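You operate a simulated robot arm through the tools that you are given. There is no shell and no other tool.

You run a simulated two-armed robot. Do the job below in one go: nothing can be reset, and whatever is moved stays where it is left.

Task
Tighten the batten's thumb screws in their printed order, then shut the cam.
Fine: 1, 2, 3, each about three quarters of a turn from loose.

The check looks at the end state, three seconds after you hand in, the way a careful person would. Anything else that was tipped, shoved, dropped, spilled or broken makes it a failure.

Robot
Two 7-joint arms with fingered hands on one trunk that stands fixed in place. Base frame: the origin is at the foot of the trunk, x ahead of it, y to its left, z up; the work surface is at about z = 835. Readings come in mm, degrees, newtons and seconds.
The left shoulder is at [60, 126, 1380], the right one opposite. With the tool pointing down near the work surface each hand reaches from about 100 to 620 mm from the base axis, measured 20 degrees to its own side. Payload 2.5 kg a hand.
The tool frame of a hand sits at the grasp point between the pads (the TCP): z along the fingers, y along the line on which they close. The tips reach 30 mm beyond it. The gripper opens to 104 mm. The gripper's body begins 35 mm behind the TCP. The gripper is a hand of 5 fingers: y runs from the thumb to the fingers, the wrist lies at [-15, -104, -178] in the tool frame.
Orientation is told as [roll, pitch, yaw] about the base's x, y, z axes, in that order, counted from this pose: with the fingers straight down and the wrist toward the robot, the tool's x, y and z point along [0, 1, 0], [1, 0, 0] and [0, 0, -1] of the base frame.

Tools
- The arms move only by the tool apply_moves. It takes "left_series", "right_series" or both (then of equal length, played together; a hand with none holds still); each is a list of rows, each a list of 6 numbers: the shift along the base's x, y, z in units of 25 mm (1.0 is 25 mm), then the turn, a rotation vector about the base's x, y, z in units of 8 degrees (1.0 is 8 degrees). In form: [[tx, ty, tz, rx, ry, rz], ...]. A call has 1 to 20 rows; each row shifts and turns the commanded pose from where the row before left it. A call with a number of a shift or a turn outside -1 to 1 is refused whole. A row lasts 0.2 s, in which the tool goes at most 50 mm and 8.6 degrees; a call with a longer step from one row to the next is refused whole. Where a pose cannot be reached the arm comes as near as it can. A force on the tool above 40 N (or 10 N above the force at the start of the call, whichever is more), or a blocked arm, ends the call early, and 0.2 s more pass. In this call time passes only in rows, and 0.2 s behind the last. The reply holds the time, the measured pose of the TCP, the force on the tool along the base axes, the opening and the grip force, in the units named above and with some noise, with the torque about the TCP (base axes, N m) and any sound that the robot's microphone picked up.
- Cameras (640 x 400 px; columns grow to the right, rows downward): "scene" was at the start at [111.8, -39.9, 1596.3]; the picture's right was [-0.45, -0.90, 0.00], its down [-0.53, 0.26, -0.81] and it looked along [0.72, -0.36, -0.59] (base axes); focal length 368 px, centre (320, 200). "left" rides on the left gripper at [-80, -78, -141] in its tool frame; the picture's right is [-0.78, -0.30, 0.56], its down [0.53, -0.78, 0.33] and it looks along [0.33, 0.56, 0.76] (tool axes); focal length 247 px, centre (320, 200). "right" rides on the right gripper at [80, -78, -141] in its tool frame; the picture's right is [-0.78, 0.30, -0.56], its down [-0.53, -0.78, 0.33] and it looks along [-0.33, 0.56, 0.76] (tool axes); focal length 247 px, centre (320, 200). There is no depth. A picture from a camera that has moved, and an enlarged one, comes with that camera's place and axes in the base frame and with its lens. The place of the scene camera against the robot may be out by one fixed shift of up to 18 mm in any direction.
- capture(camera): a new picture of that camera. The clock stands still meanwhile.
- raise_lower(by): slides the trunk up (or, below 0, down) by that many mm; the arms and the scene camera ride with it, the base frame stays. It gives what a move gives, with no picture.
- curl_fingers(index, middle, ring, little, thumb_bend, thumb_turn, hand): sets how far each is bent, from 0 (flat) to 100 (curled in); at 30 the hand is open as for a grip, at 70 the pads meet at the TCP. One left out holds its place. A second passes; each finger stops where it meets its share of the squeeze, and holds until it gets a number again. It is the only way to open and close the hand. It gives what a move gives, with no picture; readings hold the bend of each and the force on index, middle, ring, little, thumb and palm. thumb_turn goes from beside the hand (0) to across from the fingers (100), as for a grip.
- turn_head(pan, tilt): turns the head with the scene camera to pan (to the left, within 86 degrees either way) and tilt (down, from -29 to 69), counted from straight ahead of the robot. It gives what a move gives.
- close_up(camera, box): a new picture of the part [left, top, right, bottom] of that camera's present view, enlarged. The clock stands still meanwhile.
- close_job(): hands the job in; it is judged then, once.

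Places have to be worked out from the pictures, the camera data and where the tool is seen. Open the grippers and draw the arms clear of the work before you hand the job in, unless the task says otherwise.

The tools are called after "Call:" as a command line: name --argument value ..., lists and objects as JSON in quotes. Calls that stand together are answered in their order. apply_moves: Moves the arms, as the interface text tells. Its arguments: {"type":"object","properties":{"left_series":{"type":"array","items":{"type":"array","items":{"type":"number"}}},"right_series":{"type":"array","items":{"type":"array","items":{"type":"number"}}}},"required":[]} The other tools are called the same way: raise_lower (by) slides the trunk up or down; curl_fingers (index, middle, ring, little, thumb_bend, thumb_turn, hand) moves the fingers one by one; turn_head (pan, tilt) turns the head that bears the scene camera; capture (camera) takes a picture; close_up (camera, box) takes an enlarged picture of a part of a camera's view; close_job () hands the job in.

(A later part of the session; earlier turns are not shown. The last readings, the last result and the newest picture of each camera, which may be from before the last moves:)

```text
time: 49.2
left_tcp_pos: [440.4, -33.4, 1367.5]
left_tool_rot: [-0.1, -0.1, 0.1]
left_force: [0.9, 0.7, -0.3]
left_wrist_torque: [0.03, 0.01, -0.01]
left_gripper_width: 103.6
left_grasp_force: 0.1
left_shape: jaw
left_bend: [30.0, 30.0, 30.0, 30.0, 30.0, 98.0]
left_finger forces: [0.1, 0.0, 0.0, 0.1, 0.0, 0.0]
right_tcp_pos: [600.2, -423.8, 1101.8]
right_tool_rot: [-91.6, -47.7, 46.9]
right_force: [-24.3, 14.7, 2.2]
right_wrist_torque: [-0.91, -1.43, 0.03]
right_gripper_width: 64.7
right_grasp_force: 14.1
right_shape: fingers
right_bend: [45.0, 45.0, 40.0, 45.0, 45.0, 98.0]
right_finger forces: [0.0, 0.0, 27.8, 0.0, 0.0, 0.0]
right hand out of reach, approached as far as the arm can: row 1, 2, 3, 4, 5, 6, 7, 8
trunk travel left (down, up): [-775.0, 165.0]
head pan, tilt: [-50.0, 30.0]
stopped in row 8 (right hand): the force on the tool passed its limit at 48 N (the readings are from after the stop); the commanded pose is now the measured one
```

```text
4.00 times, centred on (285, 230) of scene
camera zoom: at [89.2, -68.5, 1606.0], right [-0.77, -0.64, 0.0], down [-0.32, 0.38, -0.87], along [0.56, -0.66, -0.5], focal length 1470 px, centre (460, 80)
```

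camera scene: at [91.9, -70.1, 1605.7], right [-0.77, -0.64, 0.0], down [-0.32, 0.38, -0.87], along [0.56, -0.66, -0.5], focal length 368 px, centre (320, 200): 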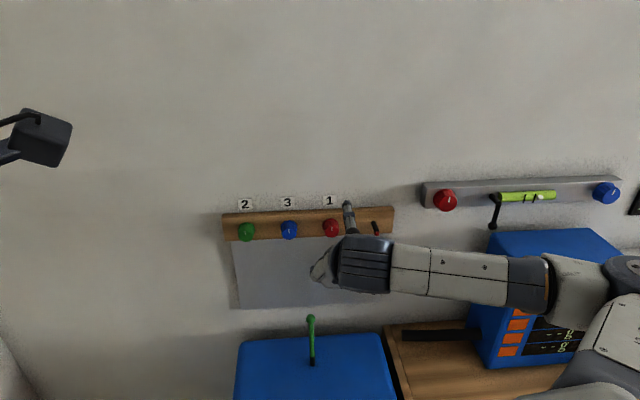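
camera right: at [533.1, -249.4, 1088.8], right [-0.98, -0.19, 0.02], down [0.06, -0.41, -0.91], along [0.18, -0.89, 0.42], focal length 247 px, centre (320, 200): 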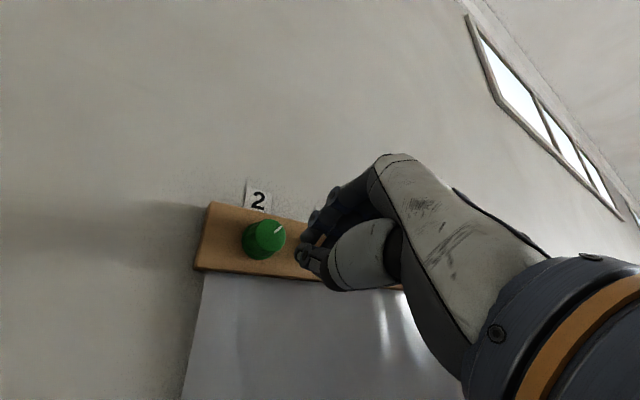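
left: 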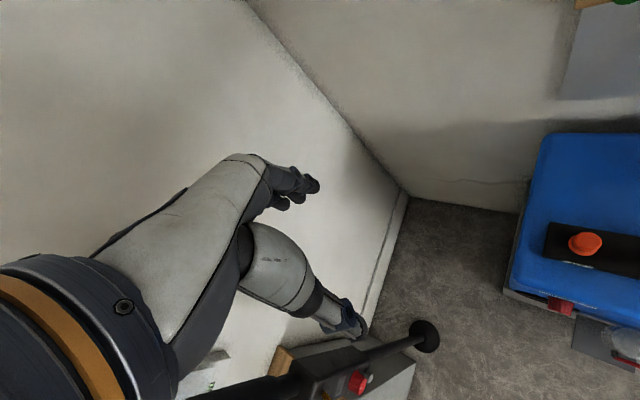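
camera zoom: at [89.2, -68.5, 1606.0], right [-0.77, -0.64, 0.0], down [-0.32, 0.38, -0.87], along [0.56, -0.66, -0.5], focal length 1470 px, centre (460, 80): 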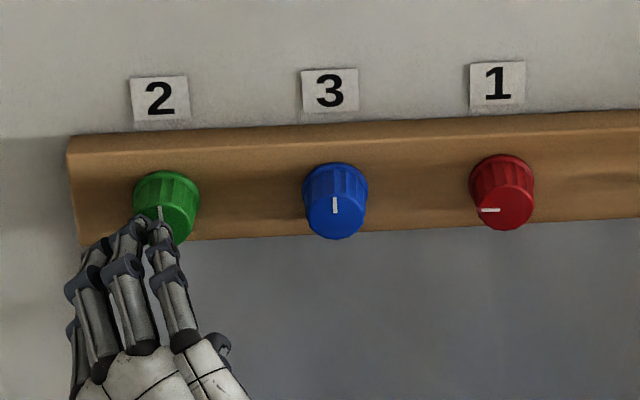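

The out-of-reach pose drifted and the ring finger pressed on green's face; the command stopped and is now reset to the actual pose. I'll back straight away from the wall.

Call:
apply_moves --right_series '[[-0.5, 0.5, 0, 0, 0, 0], [-0.7, 0.7, 0, 0, 0, 0], [-0.7, 0.7, 0, 0, 0, 0], [-0.7, 0.7, 0, 0, 0, 0], [-0.7, 0.7, 0, 0, 0, 0]]'

Call:
capture --camera "scene"

Call:
capture --camera "right"

Call:
close_up --camera "scene" --box '[205, 180, 365, 280]'

```text
time: 50.5
left_tcp_pos: [442.7, -36.5, 1367.3]
left_tool_rot: [0.0, -0.1, 0.1]
left_force: [0.1, 0.4, 1.2]
left_wrist_torque: [-0.01, -0.01, 0.02]
left_gripper_width: 104.0
left_grasp_force: 0.0
left_shape: jaw
left_bend: [30.0, 30.0, 30.0, 30.0, 30.0, 98.0]
left_finger forces: [0.0, 0.1, 0.1, 0.1, 0.0, 0.0]
right_tcp_pos: [569.6, -364.3, 1045.9]
right_tool_rot: [-91.1, -47.8, 46.1]
right_force: [-0.1, -0.4, -0.6]
right_wrist_torque: [0.03, -0.02, 0.0]
right_gripper_width: 64.5
right_grasp_force: 0.0
right_shape: fingers
right_bend: [45.0, 45.0, 45.0, 45.0, 45.0, 98.0]
right_finger forces: [0.1, 0.1, 0.1, 0.0, 0.1, 0.0]
right hand out of reach, approached as far as the arm can: row 1, 2, 3, 4, 5
trunk travel left (down, up): [-775.0, 165.0]
head pan, tilt: [-50.0, 30.0]
```

```text
taken
camera scene: at [91.9, -70.2, 1605.7], right [-0.77, -0.64, 0.0], down [-0.32, 0.38, -0.87], along [0.56, -0.66, -0.5], focal length 368 px, centre (320, 200)
```

scene: 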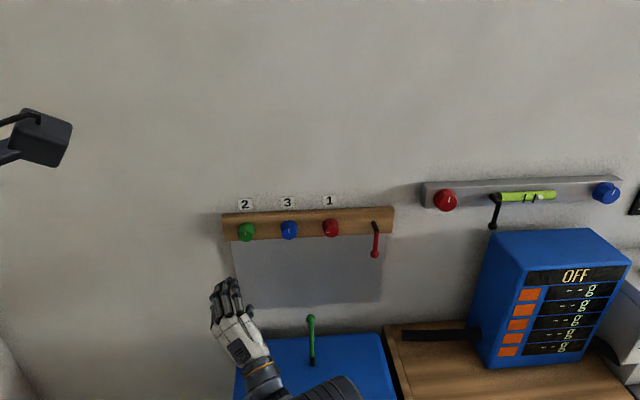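

```text
taken
camera right: at [474.5, -260.4, 932.4], right [-0.67, 0.13, 0.73], down [-0.41, -0.89, -0.21], along [0.62, -0.44, 0.65], focal length 247 px, centre (320, 200)
```

right: 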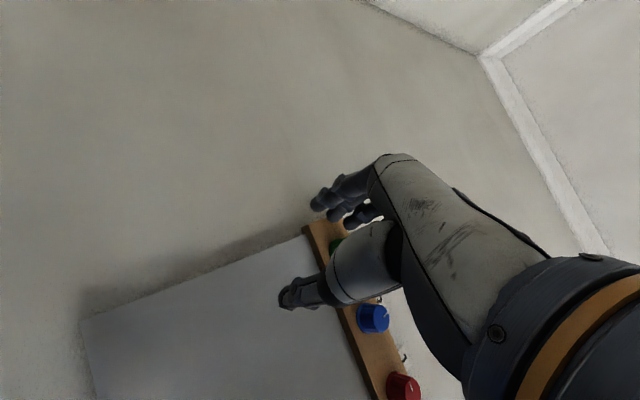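

```text
4.00 times, centred on (285, 230) of scene
camera zoom: at [91.9, -70.2, 1605.7], right [-0.77, -0.64, 0.0], down [-0.32, 0.38, -0.87], along [0.56, -0.66, -0.5], focal length 1470 px, centre (460, 80)
```

zoom: 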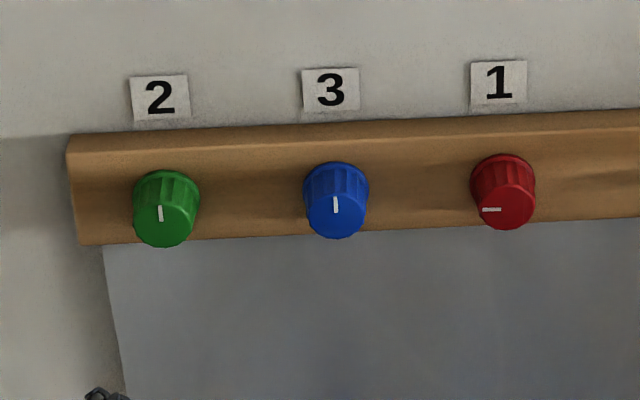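

Green's tick is back at 12 o'clock, so it is loose again, while red and blue are unchanged. The arm has sagged into a poor configuration, so I'll bring it up and back toward the body in small steps.

Call:
apply_moves --right_series '[[-0.6, 0, 0.6, 0, 0, 0], [-0.6, 0, 0.6, 0, 0, 0], [-0.6, 0, 0.6, 0, 0, 0], [-0.6, 0, 0.6, 0, 0, 0]]'

Call:
capture --camera "scene"

```text
time: 51.5
left_tcp_pos: [441.3, -36.5, 1368.8]
left_tool_rot: [0.1, -0.1, 0.1]
left_force: [1.2, -0.2, 0.2]
left_wrist_torque: [-0.01, 0.0, -0.01]
left_gripper_width: 103.8
left_grasp_force: 0.0
left_shape: jaw
left_bend: [30.0, 30.0, 30.0, 30.0, 30.0, 98.0]
left_finger forces: [0.1, 0.0, 0.0, 0.0, 0.0, 0.0]
right_tcp_pos: [562.9, -374.1, 1043.2]
right_tool_rot: [-91.0, -47.8, 46.1]
right_force: [-0.5, -0.3, 0.6]
right_wrist_torque: [-0.01, -0.03, -0.04]
right_gripper_width: 64.8
right_grasp_force: 0.1
right_shape: fingers
right_bend: [45.0, 45.0, 45.0, 45.0, 45.0, 98.0]
right_finger forces: [0.0, 0.0, 0.0, 0.0, 0.0, 0.0]
right hand out of reach, approached as far as the arm can: row 1, 2, 3, 4
trunk travel left (down, up): [-775.0, 165.0]
head pan, tilt: [-50.0, 30.0]
```

```text
taken
camera scene: at [91.7, -70.2, 1605.7], right [-0.77, -0.64, 0.0], down [-0.32, 0.38, -0.87], along [0.56, -0.66, -0.5], focal length 368 px, centre (320, 200)
```

scene: 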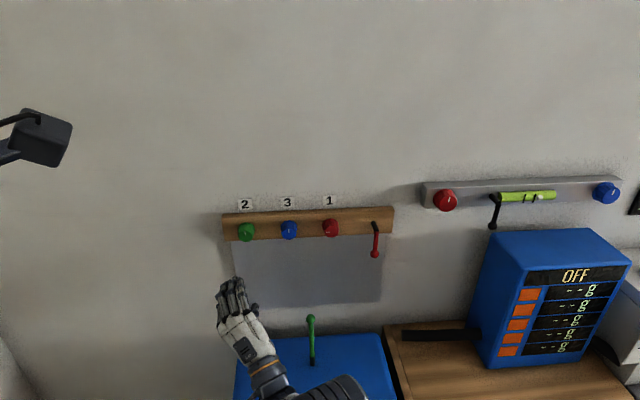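

The arm barely follows, as if a joint is at its stop. I'll tilt the head to see how the right arm is bent.

Call:
turn_head --pan -45 --tilt 62

Call:
capture --camera "scene"

Call:
capture --camera "left"

```text
time: 52.4
left_tcp_pos: [442.4, -36.5, 1366.9]
left_tool_rot: [0.0, 0.1, 0.1]
left_force: [0.5, 0.5, 0.4]
left_wrist_torque: [-0.04, 0.0, -0.01]
left_gripper_width: 103.9
left_grasp_force: 0.1
left_shape: jaw
left_bend: [30.0, 30.0, 30.0, 30.0, 30.0, 98.0]
left_finger forces: [0.0, 0.1, 0.0, 0.0, 0.1, 0.1]
right_tcp_pos: [563.6, -373.7, 1044.4]
right_tool_rot: [-91.1, -47.8, 46.1]
right_force: [1.2, 0.4, -0.8]
right_wrist_torque: [0.0, 0.01, 0.01]
right_gripper_width: 64.9
right_grasp_force: 0.0
right_shape: fingers
right_bend: [45.0, 45.0, 45.0, 45.0, 45.0, 98.0]
right_finger forces: [0.0, 0.0, 0.0, 0.0, 0.0, 0.0]
trunk travel left (down, up): [-775.0, 165.0]
head pan, tilt: [-45.0, 62.0]
```

```text
taken
camera scene: at [79.0, -46.4, 1561.4], right [-0.71, -0.71, 0.0], down [-0.62, 0.62, -0.47], along [0.33, -0.33, -0.88], focal length 368 px, centre (320, 200)
```

scene: 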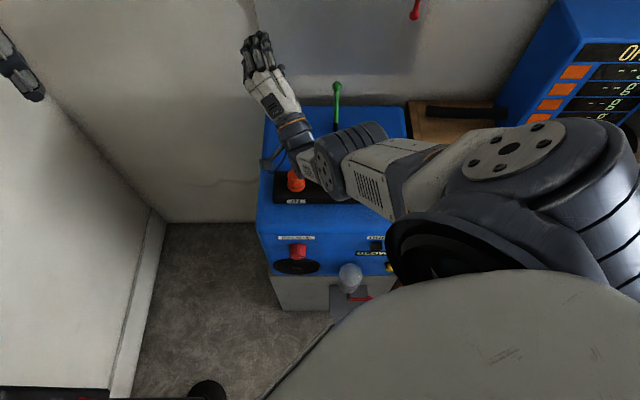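

```text
taken
camera left: at [363.5, -115.9, 1509.9], right [-0.29, -0.78, -0.56], down [-0.78, 0.53, -0.33], along [0.56, 0.33, -0.76], focal length 247 px, centre (320, 200)
```

left: 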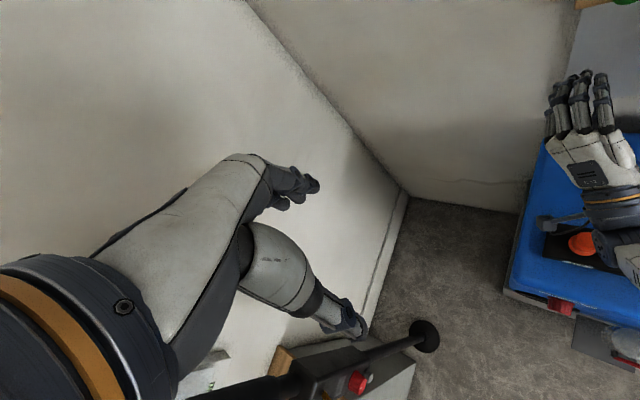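

The right arm is fully stretched (elbow singular) just above the orange peg on the blue machine. For safety I'll raise the trunk 80 mm first so the arm lifts clear before I unfold it.

Call:
raise_lower --by 80

Call:
capture --camera "scene"

```text
time: 53.6
left_tcp_pos: [442.2, -37.0, 1446.8]
left_tool_rot: [0.0, 0.0, 0.1]
left_force: [0.3, -1.0, -0.2]
left_wrist_torque: [0.01, -0.02, -0.01]
left_gripper_width: 103.7
left_grasp_force: 0.0
left_shape: jaw
left_bend: [30.0, 30.0, 30.0, 30.0, 30.0, 98.0]
left_finger forces: [0.0, 0.1, 0.0, 0.0, 0.1, 0.1]
right_tcp_pos: [562.6, -373.8, 1123.4]
right_tool_rot: [-91.0, -47.8, 46.1]
right_force: [-0.6, -0.4, -0.2]
right_wrist_torque: [-0.01, 0.05, 0.0]
right_gripper_width: 64.7
right_grasp_force: 0.1
right_shape: fingers
right_bend: [45.0, 45.0, 45.0, 45.0, 45.0, 98.0]
right_finger forces: [0.1, 0.0, 0.0, 0.1, 0.0, 0.1]
trunk travel left (down, up): [-855.0, 85.0]
head pan, tilt: [-45.0, 62.0]
```

```text
taken
camera scene: at [79.1, -46.4, 1641.3], right [-0.71, -0.71, 0.0], down [-0.62, 0.62, -0.47], along [0.33, -0.33, -0.88], focal length 368 px, centre (320, 200)
```

scene: 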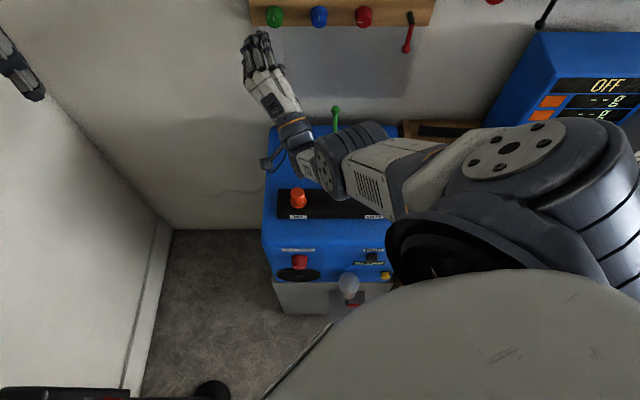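

The arm is now well above the machine. I'll try small pitch rotations with an inward shift to break the elbow out of its straight pose.

Call:
apply_moves --right_series '[[0, 0, 0, -0.45, -0.89, 0], [0, 0, 0, -0.45, -0.89, 0], [-0.3, 0.15, 0.3, 0, 0, 0]]'

Call:
capture --camera "scene"

```text
time: 54.4
left_tcp_pos: [441.1, -35.8, 1447.9]
left_tool_rot: [0.0, 0.0, 0.1]
left_force: [-0.9, -0.4, 0.1]
left_wrist_torque: [0.02, 0.04, 0.0]
left_gripper_width: 103.6
left_grasp_force: 0.2
left_shape: jaw
left_bend: [30.0, 30.0, 30.0, 30.0, 30.0, 98.0]
left_finger forces: [0.0, 0.1, 0.0, 0.1, 0.1, 0.1]
right_tcp_pos: [530.2, -360.3, 1167.9]
right_tool_rot: [-115.5, -50.0, 64.6]
right_force: [0.1, 0.6, 0.1]
right_wrist_torque: [0.01, 0.0, -0.01]
right_gripper_width: 65.0
right_grasp_force: 0.1
right_shape: fingers
right_bend: [45.0, 45.0, 45.0, 45.0, 45.0, 98.0]
right_finger forces: [0.1, 0.0, 0.1, 0.0, 0.2, 0.1]
right hand out of reach, approached as far as the arm can: row 1, 2, 3
trunk travel left (down, up): [-855.0, 85.0]
head pan, tilt: [-45.0, 62.0]
```

```text
taken
camera scene: at [79.0, -46.4, 1641.4], right [-0.71, -0.71, 0.0], down [-0.62, 0.62, -0.47], along [0.33, -0.33, -0.88], focal length 368 px, centre (320, 200)
```

scene: 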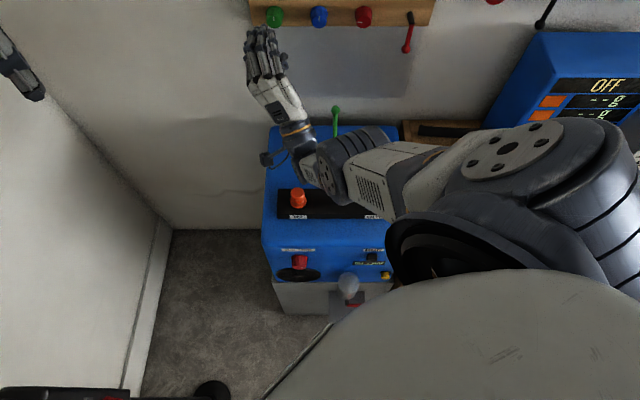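

It has started to fold inward. I'll give it a few near-still rows to let it converge toward the commanded pose.

Call:
apply_moves --right_series '[[-0.1, 0, 0, 0, 0, 0], [0, 0, 0, 0, 0, 0], [0, 0, 0, 0, 0, 0], [0, 0, 0, 0, 0, 0]]'

Call:
capture --camera "scene"

```text
time: 55.4
left_tcp_pos: [441.6, -36.4, 1448.1]
left_tool_rot: [0.0, 0.0, 0.2]
left_force: [0.3, -0.4, -0.8]
left_wrist_torque: [-0.01, 0.0, 0.03]
left_gripper_width: 103.8
left_grasp_force: 0.1
left_shape: jaw
left_bend: [30.0, 30.0, 30.0, 30.0, 30.0, 98.0]
left_finger forces: [0.1, 0.0, 0.0, 0.1, 0.0, 0.0]
right_tcp_pos: [527.9, -359.5, 1166.1]
right_tool_rot: [-115.5, -50.0, 64.7]
right_force: [0.0, 1.2, 0.0]
right_wrist_torque: [0.01, -0.01, -0.04]
right_gripper_width: 64.4
right_grasp_force: 0.1
right_shape: fingers
right_bend: [45.0, 45.0, 45.0, 45.0, 45.0, 98.0]
right_finger forces: [0.1, 0.0, 0.0, 0.0, 0.0, 0.0]
trunk travel left (down, up): [-855.0, 85.0]
head pan, tilt: [-45.0, 62.0]
```

```text
taken
camera scene: at [79.0, -46.4, 1641.4], right [-0.71, -0.71, 0.0], down [-0.62, 0.62, -0.47], along [0.33, -0.33, -0.88], focal length 368 px, centre (320, 200)
```

scene: 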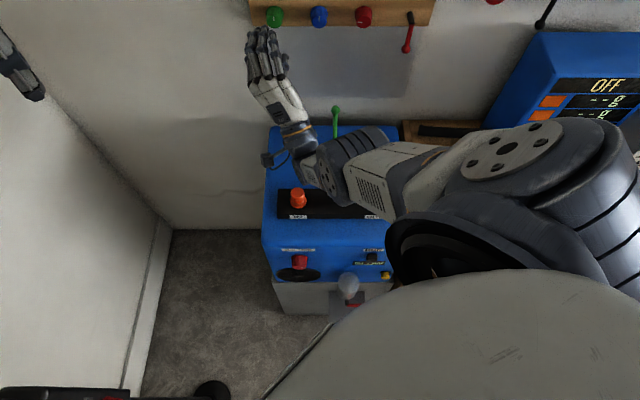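

The command is now in step with the arm and reachable. I'll draw the hand back toward the body to bend the elbow properly.

Call:
apply_moves --right_series '[[-0.65, -0.1, 0.5, 0, 0, 0], [-0.65, -0.1, 0.5, 0, 0, 0], [-0.65, -0.1, 0.5, 0, 0, 0], [-0.65, -0.1, 0.5, 0, 0, 0], [-0.65, -0.1, 0.5, 0, 0, 0], [-0.65, -0.1, 0.5, 0, 0, 0]]'

Call:
capture --camera "scene"

```text
time: 56.8
left_tcp_pos: [441.3, -36.9, 1448.2]
left_tool_rot: [-0.1, 0.0, 0.1]
left_force: [0.5, -0.5, -0.5]
left_wrist_torque: [-0.02, -0.06, 0.03]
left_gripper_width: 103.5
left_grasp_force: 0.1
left_shape: jaw
left_bend: [30.0, 30.0, 30.0, 30.0, 30.0, 98.0]
left_finger forces: [0.1, 0.1, 0.0, 0.0, 0.0, 0.1]
right_tcp_pos: [500.0, -392.3, 1156.6]
right_tool_rot: [-115.6, -50.0, 64.7]
right_force: [0.3, 0.2, -0.4]
right_wrist_torque: [0.03, -0.04, 0.01]
right_gripper_width: 64.6
right_grasp_force: 0.1
right_shape: fingers
right_bend: [45.0, 45.0, 45.0, 45.0, 45.0, 98.0]
right_finger forces: [0.1, 0.0, 0.0, 0.0, 0.1, 0.0]
right hand out of reach, approached as far as the arm can: row 1, 2, 3, 4, 5, 6
trunk travel left (down, up): [-855.0, 85.0]
head pan, tilt: [-45.0, 62.0]
```

```text
taken
camera scene: at [78.9, -46.5, 1641.4], right [-0.71, -0.71, 0.0], down [-0.62, 0.62, -0.47], along [0.33, -0.33, -0.88], focal length 368 px, centre (320, 200)
```

scene: 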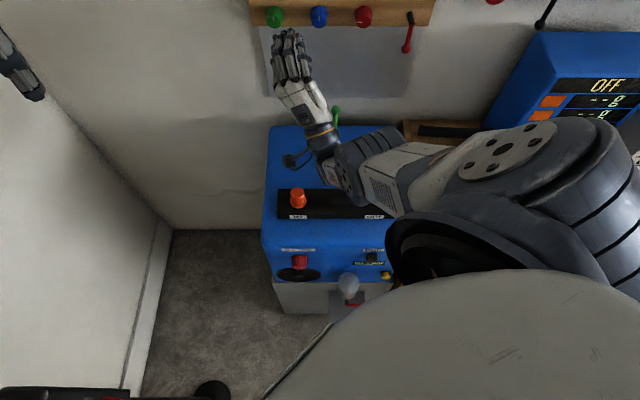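

The elbow is actually swung out to the right and the hand is bent about 90° at the wrist, so a wrist joint is at its limit. I'll unwind the way I came, rotating the fingers back toward pointing down, which frees the wrist.

Call:
apply_moves --right_series '[[0, 0, 0, 0.45, 0.89, 0], [0, 0, 0, 0.45, 0.89, 0], [0, 0, 0.2, 0.707, 0.707, 0], [0, 0, 0.2, 0.707, 0.707, 0], [0, 0, 0.2, 0.707, 0.707, 0], [0, 0, 0.2, 0.707, 0.707, 0]]'

Call:
capture --camera "scene"

```text
time: 58.2
left_tcp_pos: [442.4, -36.2, 1446.9]
left_tool_rot: [0.0, 0.0, 0.0]
left_force: [0.3, -0.2, 0.6]
left_wrist_torque: [0.0, -0.02, -0.02]
left_gripper_width: 103.6
left_grasp_force: 0.0
left_shape: jaw
left_bend: [30.0, 30.0, 30.0, 30.0, 30.0, 98.0]
left_finger forces: [0.0, 0.0, 0.0, 0.0, 0.1, 0.0]
right_tcp_pos: [588.6, -441.9, 1060.1]
right_tool_rot: [-47.6, -39.4, 15.3]
right_force: [0.3, 0.5, 0.9]
right_wrist_torque: [0.03, 0.03, 0.01]
right_gripper_width: 64.7
right_grasp_force: 0.1
right_shape: fingers
right_bend: [45.0, 45.0, 45.0, 45.0, 45.0, 98.0]
right_finger forces: [0.0, 0.0, 0.1, 0.1, 0.0, 0.0]
right hand out of reach, approached as far as the arm can: row 1, 2, 3, 4, 5, 6
trunk travel left (down, up): [-855.0, 85.0]
head pan, tilt: [-45.0, 62.0]
```

```text
taken
camera scene: at [79.2, -46.5, 1641.3], right [-0.71, -0.71, 0.0], down [-0.62, 0.62, -0.47], along [0.33, -0.33, -0.88], focal length 368 px, centre (320, 200)
```

scene: 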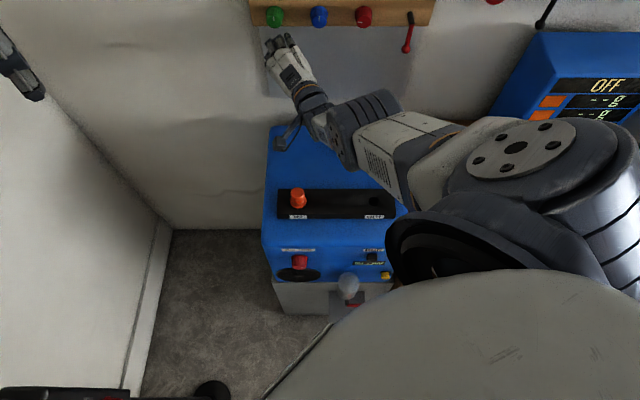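

By my estimate the arm is near its full stretch (wrist about 553 mm from the shoulder), and before this the wrist was also bent nearly to its limit. The wrist is now straighter, so I'll try drawing straight in along the arm's line, up and away from the wall.

Call:
apply_moves --right_series '[[-0.37, 0.26, 0.4, 0, 0, 0], [-0.37, 0.26, 0.4, 0, 0, 0], [-0.37, 0.26, 0.4, 0, 0, 0], [-0.37, 0.26, 0.4, 0, 0, 0]]'

Call:
capture --camera "scene"

```text
time: 59.2
left_tcp_pos: [442.2, -36.2, 1448.1]
left_tool_rot: [0.0, 0.0, 0.1]
left_force: [0.0, 0.1, 0.2]
left_wrist_torque: [0.0, 0.0, 0.01]
left_gripper_width: 103.5
left_grasp_force: 0.0
left_shape: jaw
left_bend: [30.0, 30.0, 30.0, 30.0, 30.0, 98.0]
left_finger forces: [0.0, 0.1, 0.1, 0.0, 0.1, 0.0]
right_tcp_pos: [590.9, -440.4, 1058.9]
right_tool_rot: [-47.7, -39.3, 15.4]
right_force: [-0.4, -0.5, -0.5]
right_wrist_torque: [-0.03, -0.02, -0.02]
right_gripper_width: 64.8
right_grasp_force: 0.1
right_shape: fingers
right_bend: [45.0, 45.0, 45.0, 45.0, 45.0, 98.0]
right_finger forces: [0.0, 0.0, 0.0, 0.1, 0.0, 0.0]
right hand out of reach, approached as far as the arm can: row 1, 2, 3, 4
trunk travel left (down, up): [-855.0, 85.0]
head pan, tilt: [-45.0, 62.0]
```

```text
taken
camera scene: at [79.0, -46.4, 1641.4], right [-0.71, -0.71, 0.0], down [-0.62, 0.62, -0.47], along [0.33, -0.33, -0.88], focal length 368 px, centre (320, 200)
```

scene: 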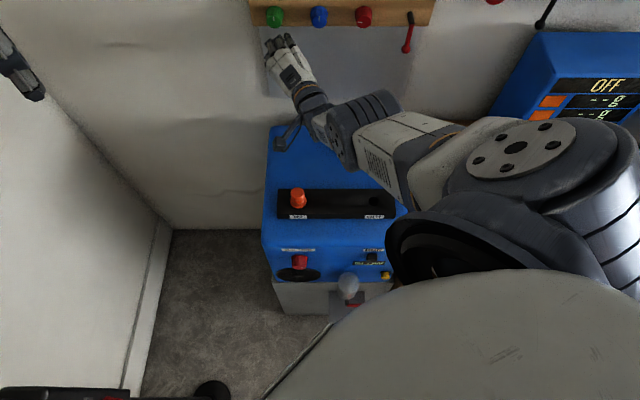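

No movement at all along that line, so I need to understand the arm's actual bend. I'll pan the head to look at the right shoulder and elbow.

Call:
turn_head --pan -80 --tilt 50

Call:
capture --camera "scene"

Call:
capture --camera "right"

```text
time: 60.2
left_tcp_pos: [442.7, -36.0, 1448.0]
left_tool_rot: [0.0, 0.0, 0.1]
left_force: [-0.1, 0.4, -0.1]
left_wrist_torque: [-0.06, -0.02, 0.04]
left_gripper_width: 103.5
left_grasp_force: 0.0
left_shape: jaw
left_bend: [30.0, 30.0, 30.0, 30.0, 30.0, 98.0]
left_finger forces: [0.0, 0.0, 0.0, 0.0, 0.0, 0.0]
right_tcp_pos: [589.6, -440.2, 1059.4]
right_tool_rot: [-47.7, -39.4, 15.4]
right_force: [-0.1, 0.2, 1.1]
right_wrist_torque: [0.01, 0.01, 0.02]
right_gripper_width: 64.8
right_grasp_force: 0.1
right_shape: fingers
right_bend: [45.0, 45.0, 45.0, 45.0, 45.0, 98.0]
right_finger forces: [0.1, 0.1, 0.0, 0.1, 0.0, 0.0]
trunk travel left (down, up): [-855.0, 85.0]
head pan, tilt: [-80.0, 50.0]
```

```text
taken
camera scene: at [47.0, -76.7, 1656.2], right [-0.98, -0.17, 0.0], down [-0.13, 0.75, -0.64], along [0.11, -0.63, -0.77], focal length 368 px, centre (320, 200)
```

scene: 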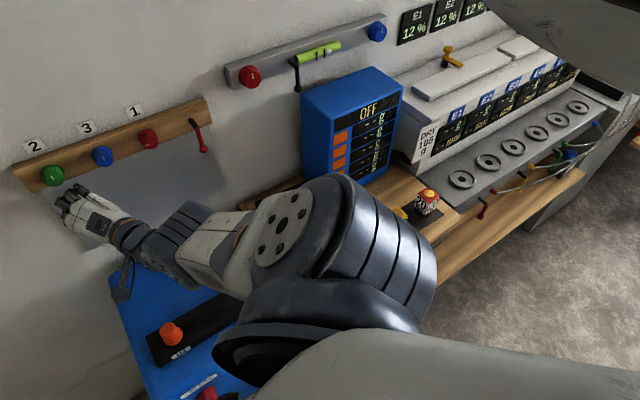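

```text
taken
camera right: at [468.2, -310.0, 1038.2], right [-0.33, -0.21, 0.92], down [-0.52, -0.77, -0.36], along [0.79, -0.6, 0.15], focal length 247 px, centre (320, 200)
```

right: 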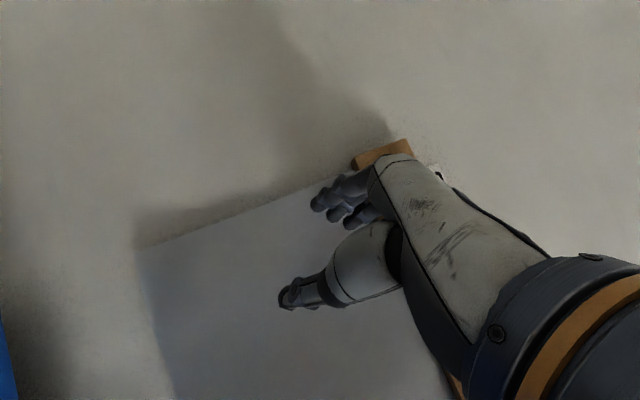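

In this view the arm is indeed nearly straight from shoulder to hand. I'll nudge sideways (left) while drawing in, to unlock the elbow.

Call:
apply_moves --right_series '[[0.2, 0.5, 0.1, 0, 0, 0], [0.2, 0.5, 0.1, 0, 0, 0], [-0.37, 0.26, 0.4, 0, 0, 0], [-0.37, 0.26, 0.4, 0, 0, 0], [-0.37, 0.26, 0.4, 0, 0, 0]]'

```text
time: 61.4
left_tcp_pos: [441.0, -35.7, 1447.6]
left_tool_rot: [0.0, -0.1, 0.0]
left_force: [-0.9, -0.3, -0.3]
left_wrist_torque: [0.06, -0.02, 0.02]
left_gripper_width: 103.7
left_grasp_force: 0.0
left_shape: jaw
left_bend: [30.0, 30.0, 30.0, 30.0, 30.0, 98.0]
left_finger forces: [0.0, 0.0, 0.1, 0.0, 0.0, 0.1]
right_tcp_pos: [604.4, -413.1, 1061.6]
right_tool_rot: [-47.8, -39.6, 15.4]
right_force: [-0.1, 0.2, 0.0]
right_wrist_torque: [-0.03, 0.03, -0.02]
right_gripper_width: 64.7
right_grasp_force: 0.0
right_shape: fingers
right_bend: [45.0, 45.0, 45.0, 45.0, 45.0, 98.0]
right_finger forces: [0.0, 0.1, 0.0, 0.0, 0.1, 0.0]
right hand out of reach, approached as far as the arm can: row 2, 3, 4, 5
trunk travel left (down, up): [-855.0, 85.0]
head pan, tilt: [-80.0, 50.0]
```

Only the sideways part happened. I'll try a downward nudge perpendicular to the arm (away from the wall), followed by drawing in.

Call:
apply_moves --right_series '[[-0.3, 0.2, -0.4, 0, 0, 0], [-0.3, 0.2, -0.4, 0, 0, 0], [-0.37, 0.26, 0.4, 0, 0, 0], [-0.37, 0.26, 0.4, 0, 0, 0], [-0.37, 0.26, 0.4, 0, 0, 0]]'

```text
time: 62.6
left_tcp_pos: [441.3, -35.5, 1447.7]
left_tool_rot: [-0.1, 0.1, 0.1]
left_force: [0.0, 0.2, 0.7]
left_wrist_torque: [-0.01, 0.02, 0.0]
left_gripper_width: 103.5
left_grasp_force: 0.1
left_shape: jaw
left_bend: [30.0, 30.0, 30.0, 30.0, 30.0, 98.0]
left_finger forces: [0.0, 0.0, 0.1, 0.0, 0.0, 0.0]
right_tcp_pos: [559.6, -384.4, 1070.2]
right_tool_rot: [-47.8, -39.3, 15.5]
right_force: [-0.6, -0.2, -0.3]
right_wrist_torque: [-0.01, 0.02, -0.03]
right_gripper_width: 64.6
right_grasp_force: 0.1
right_shape: fingers
right_bend: [45.0, 45.0, 45.0, 45.0, 45.0, 98.0]
right_finger forces: [0.0, 0.1, 0.0, 0.1, 0.1, 0.0]
trunk travel left (down, up): [-855.0, 85.0]
head pan, tilt: [-80.0, 50.0]
```

The elbow has unlocked and the arm follows again. I'll bring the hand further in and up to a comfortable position.

Call:
apply_moves --right_series '[[-0.52, 0.1, 0.6, 0, 0, 0], [-0.52, 0.1, 0.6, 0, 0, 0], [-0.52, 0, 0.6, 0, 0, 0], [-0.52, 0, 0.6, 0, 0, 0], [-0.52, -0.1, 0.6, 0, 0, 0], [-0.52, -0.1, 0.6, 0, 0, 0], [-0.52, -0.1, 0.6, 0, 0, 0], [-0.52, -0.1, 0.6, 0, 0, 0]]'

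Call:
capture --camera "scene"

```text
time: 64.4
left_tcp_pos: [439.9, -34.3, 1448.5]
left_tool_rot: [0.0, 0.0, 0.2]
left_force: [0.3, 0.6, 0.5]
left_wrist_torque: [-0.02, -0.01, -0.01]
left_gripper_width: 103.9
left_grasp_force: 0.1
left_shape: jaw
left_bend: [30.0, 30.0, 30.0, 30.0, 30.0, 98.0]
left_finger forces: [0.0, 0.0, 0.0, 0.0, 0.1, 0.1]
right_tcp_pos: [456.9, -388.7, 1190.5]
right_tool_rot: [-47.7, -39.3, 15.4]
right_force: [0.1, 0.3, 0.6]
right_wrist_torque: [0.02, 0.01, 0.01]
right_gripper_width: 64.8
right_grasp_force: 0.1
right_shape: fingers
right_bend: [45.0, 45.0, 45.0, 45.0, 45.0, 98.0]
right_finger forces: [0.1, 0.0, 0.0, 0.1, 0.0, 0.0]
trunk travel left (down, up): [-855.0, 85.0]
head pan, tilt: [-80.0, 50.0]
```

```text
taken
camera scene: at [46.4, -76.8, 1656.2], right [-0.98, -0.17, 0.0], down [-0.13, 0.75, -0.64], along [0.11, -0.63, -0.77], focal length 368 px, centre (320, 200)
```

scene: 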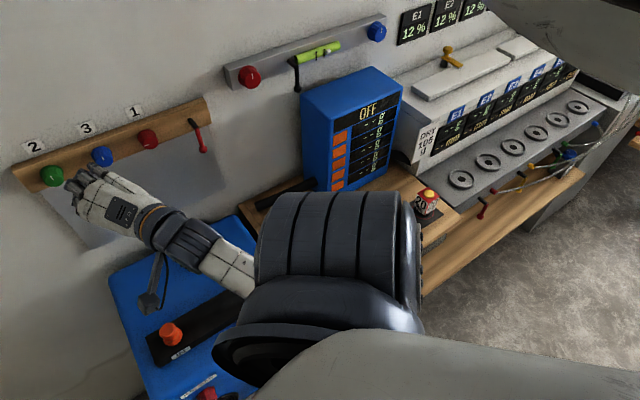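

The arm is folded normally again. I'll raise the hand 150 mm and turn it back level, so that I can then lower the trunk for better reach to green and blue.

Call:
apply_moves --right_series '[[-0.1, 0, 0.75, -0.354, -0.354, 0], [-0.1, 0, 0.75, -0.354, -0.354, 0], [-0.1, 0, 0.75, -0.354, -0.354, 0], [-0.1, 0, 0.75, -0.354, -0.354, 0], [-0.1, 0, 0.75, -0.354, -0.354, 0], [-0.1, 0, 0.75, -0.354, -0.354, 0], [-0.1, 0, 0.75, -0.354, -0.354, 0], [-0.1, 0, 0.75, -0.354, -0.354, 0]]'

Call:
turn_head --pan -50 --tilt 40

Call:
capture --camera "scene"

Call:
capture --camera "left"

```text
time: 66.2
left_tcp_pos: [442.1, -36.0, 1448.3]
left_tool_rot: [0.0, 0.0, 0.2]
left_force: [0.1, 0.0, 0.0]
left_wrist_torque: [0.0, 0.01, 0.02]
left_gripper_width: 103.6
left_grasp_force: 0.0
left_shape: jaw
left_bend: [30.0, 30.0, 30.0, 30.0, 30.0, 98.0]
left_finger forces: [0.0, 0.1, 0.1, 0.0, 0.0, 0.0]
right_tcp_pos: [435.6, -388.0, 1341.3]
right_tool_rot: [-91.1, -47.8, 46.2]
right_force: [0.7, 0.0, 0.2]
right_wrist_torque: [-0.03, -0.01, 0.01]
right_gripper_width: 64.9
right_grasp_force: 0.0
right_shape: fingers
right_bend: [45.0, 45.0, 45.0, 45.0, 45.0, 98.0]
right_finger forces: [0.0, 0.0, 0.1, 0.0, 0.0, 0.0]
trunk travel left (down, up): [-855.0, 85.0]
head pan, tilt: [-80.0, 50.0]
```

```text
time: 67.2
left_tcp_pos: [441.8, -36.5, 1447.1]
left_tool_rot: [-0.1, 0.0, 0.1]
left_force: [-1.2, -0.8, -0.6]
left_wrist_torque: [-0.01, 0.0, 0.0]
left_gripper_width: 103.7
left_grasp_force: 0.0
left_shape: jaw
left_bend: [30.0, 30.0, 30.0, 30.0, 30.0, 98.0]
left_finger forces: [0.0, 0.0, 0.0, 0.1, 0.0, 0.0]
right_tcp_pos: [437.6, -387.8, 1341.2]
right_tool_rot: [-91.0, -47.7, 46.1]
right_force: [-0.6, 0.7, -0.5]
right_wrist_torque: [0.0, 0.03, -0.02]
right_gripper_width: 64.8
right_grasp_force: 0.3
right_shape: fingers
right_bend: [45.0, 45.0, 45.0, 45.0, 45.0, 98.0]
right_finger forces: [0.1, 0.1, 0.1, 0.0, 0.1, 0.0]
trunk travel left (down, up): [-855.0, 85.0]
head pan, tilt: [-50.0, 40.0]
```

```text
taken
camera scene: at [88.1, -66.1, 1670.4], right [-0.77, -0.64, 0.0], down [-0.41, 0.49, -0.77], along [0.49, -0.59, -0.64], focal length 368 px, centre (320, 200)
```

scene: 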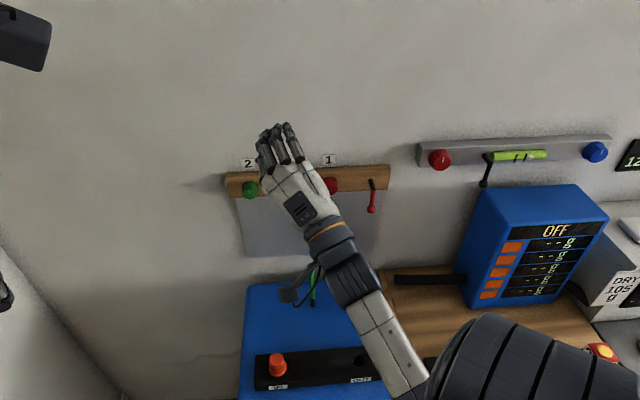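

```text
taken
camera left: at [363.5, -115.9, 1589.9], right [-0.29, -0.78, -0.56], down [-0.78, 0.53, -0.33], along [0.56, 0.33, -0.76], focal length 247 px, centre (320, 200)
```

left: 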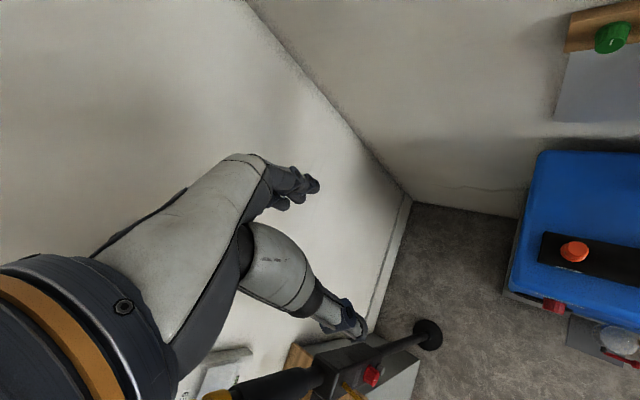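

The left camera shows a stand with a red button at about [335, 180, 985] below the left arm. Before lowering the trunk I'll look at that side to make sure the left arm has room.

Call:
turn_head --pan 35 --tilt 50

Call:
capture --camera "scene"

```text
time: 68.7
left_tcp_pos: [441.6, -36.2, 1447.1]
left_tool_rot: [0.0, 0.0, 0.1]
left_force: [0.7, 0.1, 0.0]
left_wrist_torque: [-0.03, -0.01, 0.0]
left_gripper_width: 103.8
left_grasp_force: 0.1
left_shape: jaw
left_bend: [30.0, 30.0, 30.0, 30.0, 30.0, 98.0]
left_finger forces: [0.0, 0.0, 0.1, 0.0, 0.0, 0.0]
right_tcp_pos: [437.3, -388.9, 1340.0]
right_tool_rot: [-91.0, -47.9, 46.1]
right_force: [-0.6, 0.6, 0.1]
right_wrist_torque: [0.01, 0.0, 0.03]
right_gripper_width: 64.7
right_grasp_force: 0.1
right_shape: fingers
right_bend: [45.0, 45.0, 45.0, 45.0, 45.0, 98.0]
right_finger forces: [0.0, 0.0, 0.0, 0.0, 0.0, 0.1]
trunk travel left (down, up): [-855.0, 85.0]
head pan, tilt: [35.0, 50.0]
```

```text
taken
camera scene: at [96.6, 43.2, 1656.2], right [0.57, -0.82, 0.0], down [-0.63, -0.44, -0.64], along [0.53, 0.37, -0.77], focal length 368 px, centre (320, 200)
```

scene: 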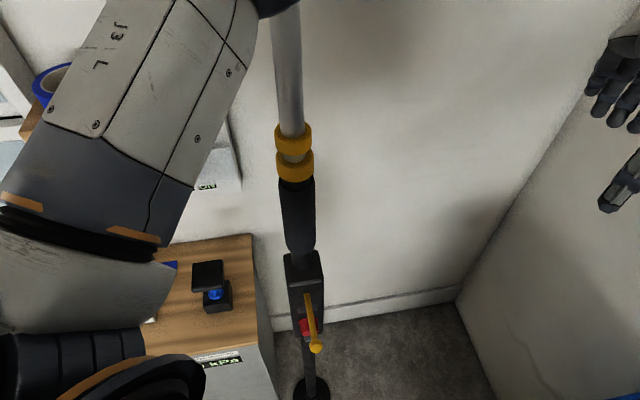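

A tall pole stands close beside the left arm, so I won't take the trunk below its starting height. I'll return it to the starting height and work green with lower hand angles instead, which stay within reach.

Call:
raise_lower --by -80

Call:
turn_head --pan -50 --tilt 30

Call:
capture --camera "scene"

Call:
close_up --camera "scene" --box '[205, 180, 405, 305]'

```text
time: 69.9
left_tcp_pos: [441.4, -36.0, 1368.6]
left_tool_rot: [0.0, 0.0, 0.1]
left_force: [0.1, 0.2, 0.2]
left_wrist_torque: [-0.01, 0.0, 0.0]
left_gripper_width: 103.7
left_grasp_force: 0.1
left_shape: jaw
left_bend: [30.0, 30.0, 30.0, 30.0, 30.0, 98.0]
left_finger forces: [0.0, 0.0, 0.0, 0.0, 0.1, 0.1]
right_tcp_pos: [436.5, -388.6, 1261.5]
right_tool_rot: [-91.0, -47.8, 46.2]
right_force: [-0.4, -0.4, 0.1]
right_wrist_torque: [-0.01, 0.01, 0.0]
right_gripper_width: 64.3
right_grasp_force: 0.0
right_shape: fingers
right_bend: [45.0, 45.0, 45.0, 45.0, 45.0, 98.0]
right_finger forces: [0.0, 0.0, 0.0, 0.0, 0.0, 0.0]
trunk travel left (down, up): [-775.0, 165.0]
head pan, tilt: [35.0, 50.0]
```

```text
time: 71.5
left_tcp_pos: [442.5, -36.1, 1368.1]
left_tool_rot: [0.0, 0.0, 0.2]
left_force: [-1.0, -0.1, -0.1]
left_wrist_torque: [0.01, -0.02, 0.0]
left_gripper_width: 103.8
left_grasp_force: 0.0
left_shape: jaw
left_bend: [30.0, 30.0, 30.0, 30.0, 30.0, 98.0]
left_finger forces: [0.0, 0.0, 0.1, 0.0, 0.1, 0.0]
right_tcp_pos: [436.1, -389.9, 1260.7]
right_tool_rot: [-91.0, -47.8, 46.2]
right_force: [0.8, -0.1, -0.2]
right_wrist_torque: [0.02, 0.04, -0.02]
right_gripper_width: 64.6
right_grasp_force: 0.0
right_shape: fingers
right_bend: [45.0, 45.0, 45.0, 45.0, 45.0, 98.0]
right_finger forces: [0.1, 0.0, 0.1, 0.1, 0.0, 0.0]
trunk travel left (down, up): [-775.0, 165.0]
head pan, tilt: [-50.0, 30.0]
```

```text
taken
camera scene: at [91.7, -70.1, 1605.7], right [-0.77, -0.64, 0.0], down [-0.32, 0.38, -0.87], along [0.56, -0.66, -0.5], focal length 368 px, centre (320, 200)
```

scene: 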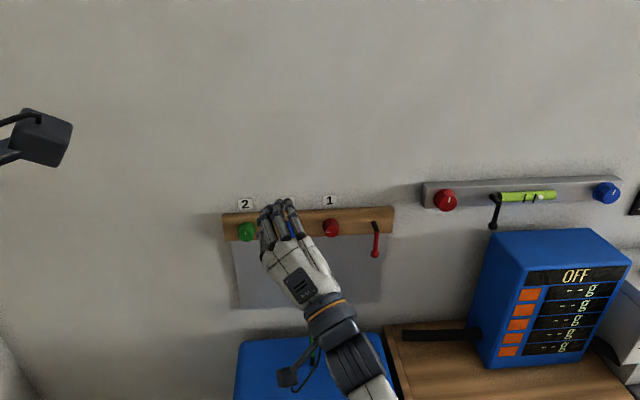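

```text
3.20 times, centred on (305, 242) of scene
camera zoom: at [91.7, -70.1, 1605.7], right [-0.77, -0.64, 0.0], down [-0.32, 0.38, -0.87], along [0.56, -0.66, -0.5], focal length 1176 px, centre (368, 64)
```

zoom: 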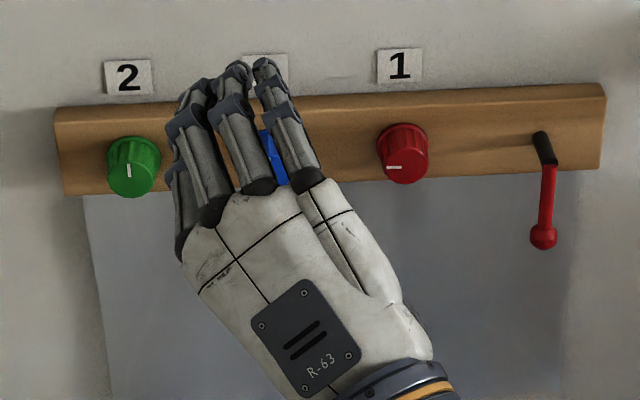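

Everything is in order: red at 9 o'clock, green and blue at 12. I'll rotate to about -109° while moving to a standoff 60 mm in front of green.

Call:
apply_moves --right_series '[[0.1, -0.041, -0.311, -0.65, 0.76, -0.045], [0.2, -0.041, -0.311, -0.707, 0.707, 0], [0.3, -0.041, -0.311, -0.707, 0.707, 0], [0.4, -0.041, -0.311, -0.707, 0.707, 0], [0.4, -0.041, -0.311, -0.707, 0.707, 0], [0.4, -0.041, -0.311, -0.707, 0.707, 0], [0.4, -0.041, -0.311, -0.707, 0.707, 0], [0.4, -0.041, -0.311, -0.707, 0.707, 0], [0.4, -0.041, -0.311, -0.707, 0.707, 0], [0.4, -0.041, -0.311, -0.707, 0.707, 0], [0.5, -0.041, -0.311, -0.707, 0.707, 0], [0.5, -0.041, -0.311, -0.707, 0.707, 0], [0.5, -0.041, -0.311, -0.707, 0.707, 0], [0.53, -0.041, -0.311, -0.707, 0.707, 0]]'

Call:
capture --camera "right"

Call:
capture --camera "scene"

```text
time: 74.5
left_tcp_pos: [441.5, -35.4, 1367.7]
left_tool_rot: [0.0, 0.0, 0.1]
left_force: [-0.6, 0.3, -0.5]
left_wrist_torque: [0.02, 0.01, 0.06]
left_gripper_width: 103.7
left_grasp_force: 0.1
left_shape: jaw
left_bend: [30.0, 30.0, 30.0, 30.0, 30.0, 98.0]
left_finger forces: [0.0, 0.1, 0.1, 0.1, 0.0, 0.1]
right_tcp_pos: [573.9, -402.0, 1151.9]
right_tool_rot: [-89.8, 64.5, 45.1]
right_force: [-0.4, 1.0, -0.7]
right_wrist_torque: [-0.01, -0.02, 0.0]
right_gripper_width: 64.8
right_grasp_force: 0.0
right_shape: fingers
right_bend: [45.0, 45.0, 45.0, 45.0, 45.0, 98.0]
right_finger forces: [0.0, 0.1, 0.0, 0.0, 0.0, 0.0]
trunk travel left (down, up): [-775.0, 165.0]
head pan, tilt: [-50.0, 30.0]
```

```text
taken
camera right: at [398.7, -377.1, 1187.5], right [0.19, 0.98, 0.07], down [0.34, -0.13, 0.93], along [0.92, -0.15, -0.36], focal length 247 px, centre (320, 200)
```

right: 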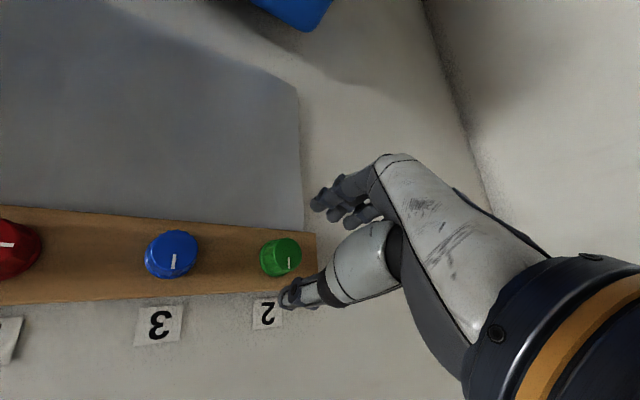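

```text
taken
camera scene: at [92.2, -70.0, 1605.7], right [-0.77, -0.64, 0.0], down [-0.32, 0.38, -0.87], along [0.56, -0.66, -0.5], focal length 368 px, centre (320, 200)
```

scene: 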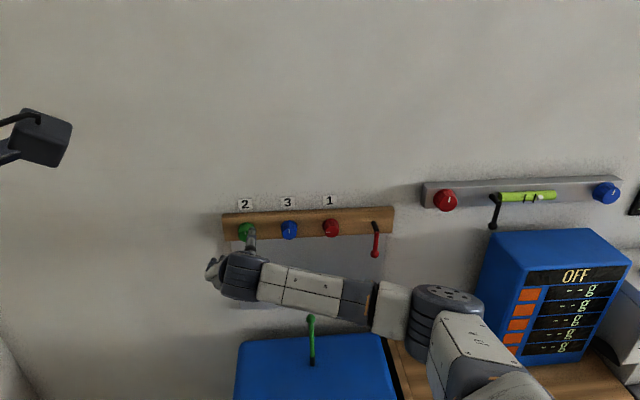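

The arm posture is good and the pose was reached. I'll zoom to check green's alignment with the tool axis.

Call:
close_up --camera "right" --box '[230, 190, 350, 310]'

```text
3.33 times, centred on (290, 250) of right
camera zoom: at [398.7, -377.1, 1187.5], right [0.19, 0.98, 0.07], down [0.34, -0.13, 0.93], along [0.92, -0.15, -0.36], focal length 823 px, centre (420, 33)
```

zoom: 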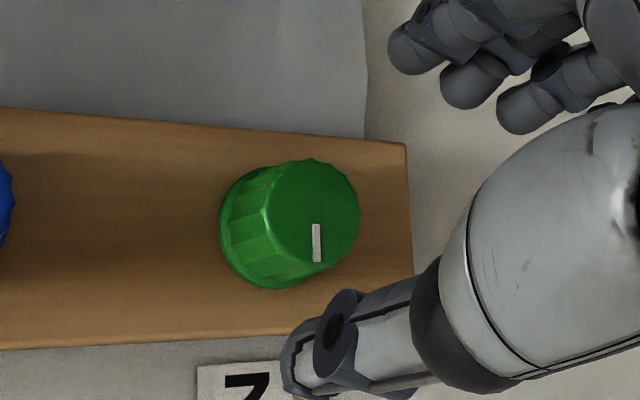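

Alignment is within 1 mm. I'll advance 51 mm and grip.

Call:
apply_moves --right_series '[[0.48, -0.48, 0, 0, 0, 0], [0.48, -0.48, 0, 0, 0, 0], [0.48, -0.48, 0, 0, 0, 0]]'

Call:
curl_fingers --hand "right" --index 72 --middle 74 --ring 58 --little 58 --thumb_bend 72

Call:
close_up --camera "right" --box '[250, 170, 390, 310]'

```text
time: 75.3
left_tcp_pos: [441.4, -36.8, 1369.0]
left_tool_rot: [0.0, 0.0, 0.1]
left_force: [0.2, -0.3, 0.1]
left_wrist_torque: [0.01, 0.04, -0.03]
left_gripper_width: 103.5
left_grasp_force: 0.0
left_shape: jaw
left_bend: [30.0, 30.0, 30.0, 30.0, 30.0, 98.0]
left_finger forces: [0.0, 0.1, 0.0, 0.0, 0.0, 0.1]
right_tcp_pos: [609.1, -439.6, 1152.1]
right_tool_rot: [-89.8, 64.3, 45.2]
right_force: [-0.1, -0.8, -0.4]
right_wrist_torque: [0.02, 0.0, -0.03]
right_gripper_width: 64.9
right_grasp_force: 0.2
right_shape: fingers
right_bend: [45.0, 45.0, 45.0, 45.0, 45.0, 98.0]
right_finger forces: [0.0, 0.0, 0.0, 0.0, 0.0, 0.1]
trunk travel left (down, up): [-775.0, 165.0]
head pan, tilt: [-50.0, 30.0]
```

```text
time: 76.3
left_tcp_pos: [443.0, -35.9, 1366.8]
left_tool_rot: [0.0, 0.1, 0.1]
left_force: [-0.1, 0.9, -0.2]
left_wrist_torque: [0.01, -0.03, 0.05]
left_gripper_width: 103.7
left_grasp_force: 0.0
left_shape: jaw
left_bend: [30.0, 30.0, 30.0, 30.0, 30.0, 98.0]
left_finger forces: [0.0, 0.1, 0.0, 0.0, 0.0, 0.0]
right_tcp_pos: [609.2, -439.0, 1149.0]
right_tool_rot: [-89.5, 64.2, 45.6]
right_force: [7.9, 3.0, -6.3]
right_wrist_torque: [0.04, 0.06, 0.06]
right_gripper_width: 24.3
right_grasp_force: 15.0
right_shape: fingers
right_bend: [59.0, 63.0, 57.0, 57.0, 63.0, 96.0]
right_finger forces: [10.1, 10.1, 0.0, 0.0, 9.6, 0.1]
trunk travel left (down, up): [-775.0, 165.0]
head pan, tilt: [-50.0, 30.0]
```

```text
2.86 times, centred on (320, 240) of right
camera zoom: at [436.1, -413.3, 1185.8], right [0.19, 0.98, 0.07], down [0.34, -0.13, 0.93], along [0.92, -0.15, -0.36], focal length 706 px, centre (320, 86)
```

zoom: 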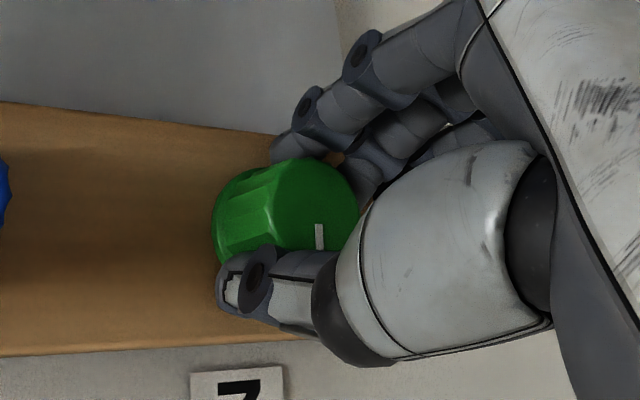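

The grip on green is firm with the tick visible. I'll turn 64° and check.

Call:
apply_moves --right_series '[[0, 0, 0, 0.707, -0.707, 0], [0, 0, 0, 0.707, -0.707, 0], [0, 0, 0, 0.707, -0.707, 0], [0, 0, 0, 0.707, -0.707, 0], [0, 0, 0, 0.707, -0.707, 0], [0, 0, 0, 0.707, -0.707, 0], [0, 0, 0, 0.707, -0.707, 0], [0, 0, 0, 0.707, -0.707, 0]]'

Call:
close_up --camera "right" --box '[250, 170, 390, 310]'

```text
time: 78.1
left_tcp_pos: [442.3, -36.0, 1367.9]
left_tool_rot: [-0.2, 0.1, 0.0]
left_force: [0.1, 0.3, -0.3]
left_wrist_torque: [0.04, 0.03, 0.01]
left_gripper_width: 103.9
left_grasp_force: 0.1
left_shape: jaw
left_bend: [30.0, 30.0, 30.0, 30.0, 30.0, 98.0]
left_finger forces: [0.1, 0.1, 0.0, 0.1, 0.1, 0.1]
right_tcp_pos: [608.9, -437.3, 1152.2]
right_tool_rot: [-90.1, 0.2, 45.1]
right_force: [9.1, 1.6, 2.5]
right_wrist_torque: [0.0, 0.02, 0.09]
right_gripper_width: 24.5
right_grasp_force: 14.2
right_shape: fingers
right_bend: [58.0, 63.0, 57.0, 57.0, 63.0, 96.0]
right_finger forces: [9.8, 8.8, 0.1, 0.0, 9.7, 0.0]
trunk travel left (down, up): [-775.0, 165.0]
head pan, tilt: [-50.0, 30.0]
```

```text
2.86 times, centred on (320, 240) of right
camera zoom: at [455.1, -393.9, 1072.2], right [-0.18, 0.61, 0.77], down [-0.31, -0.78, 0.54], along [0.93, -0.14, 0.33], focal length 706 px, centre (320, 86)
```

zoom: 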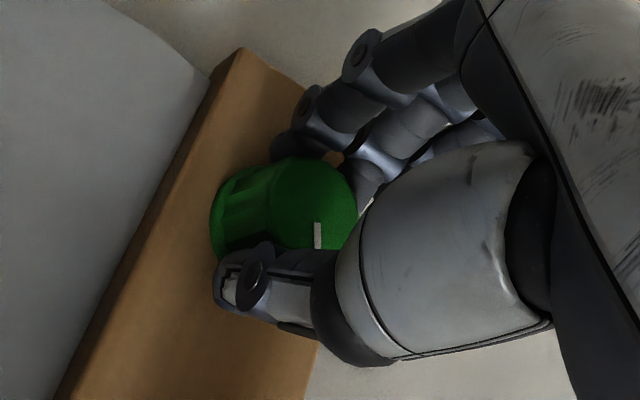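

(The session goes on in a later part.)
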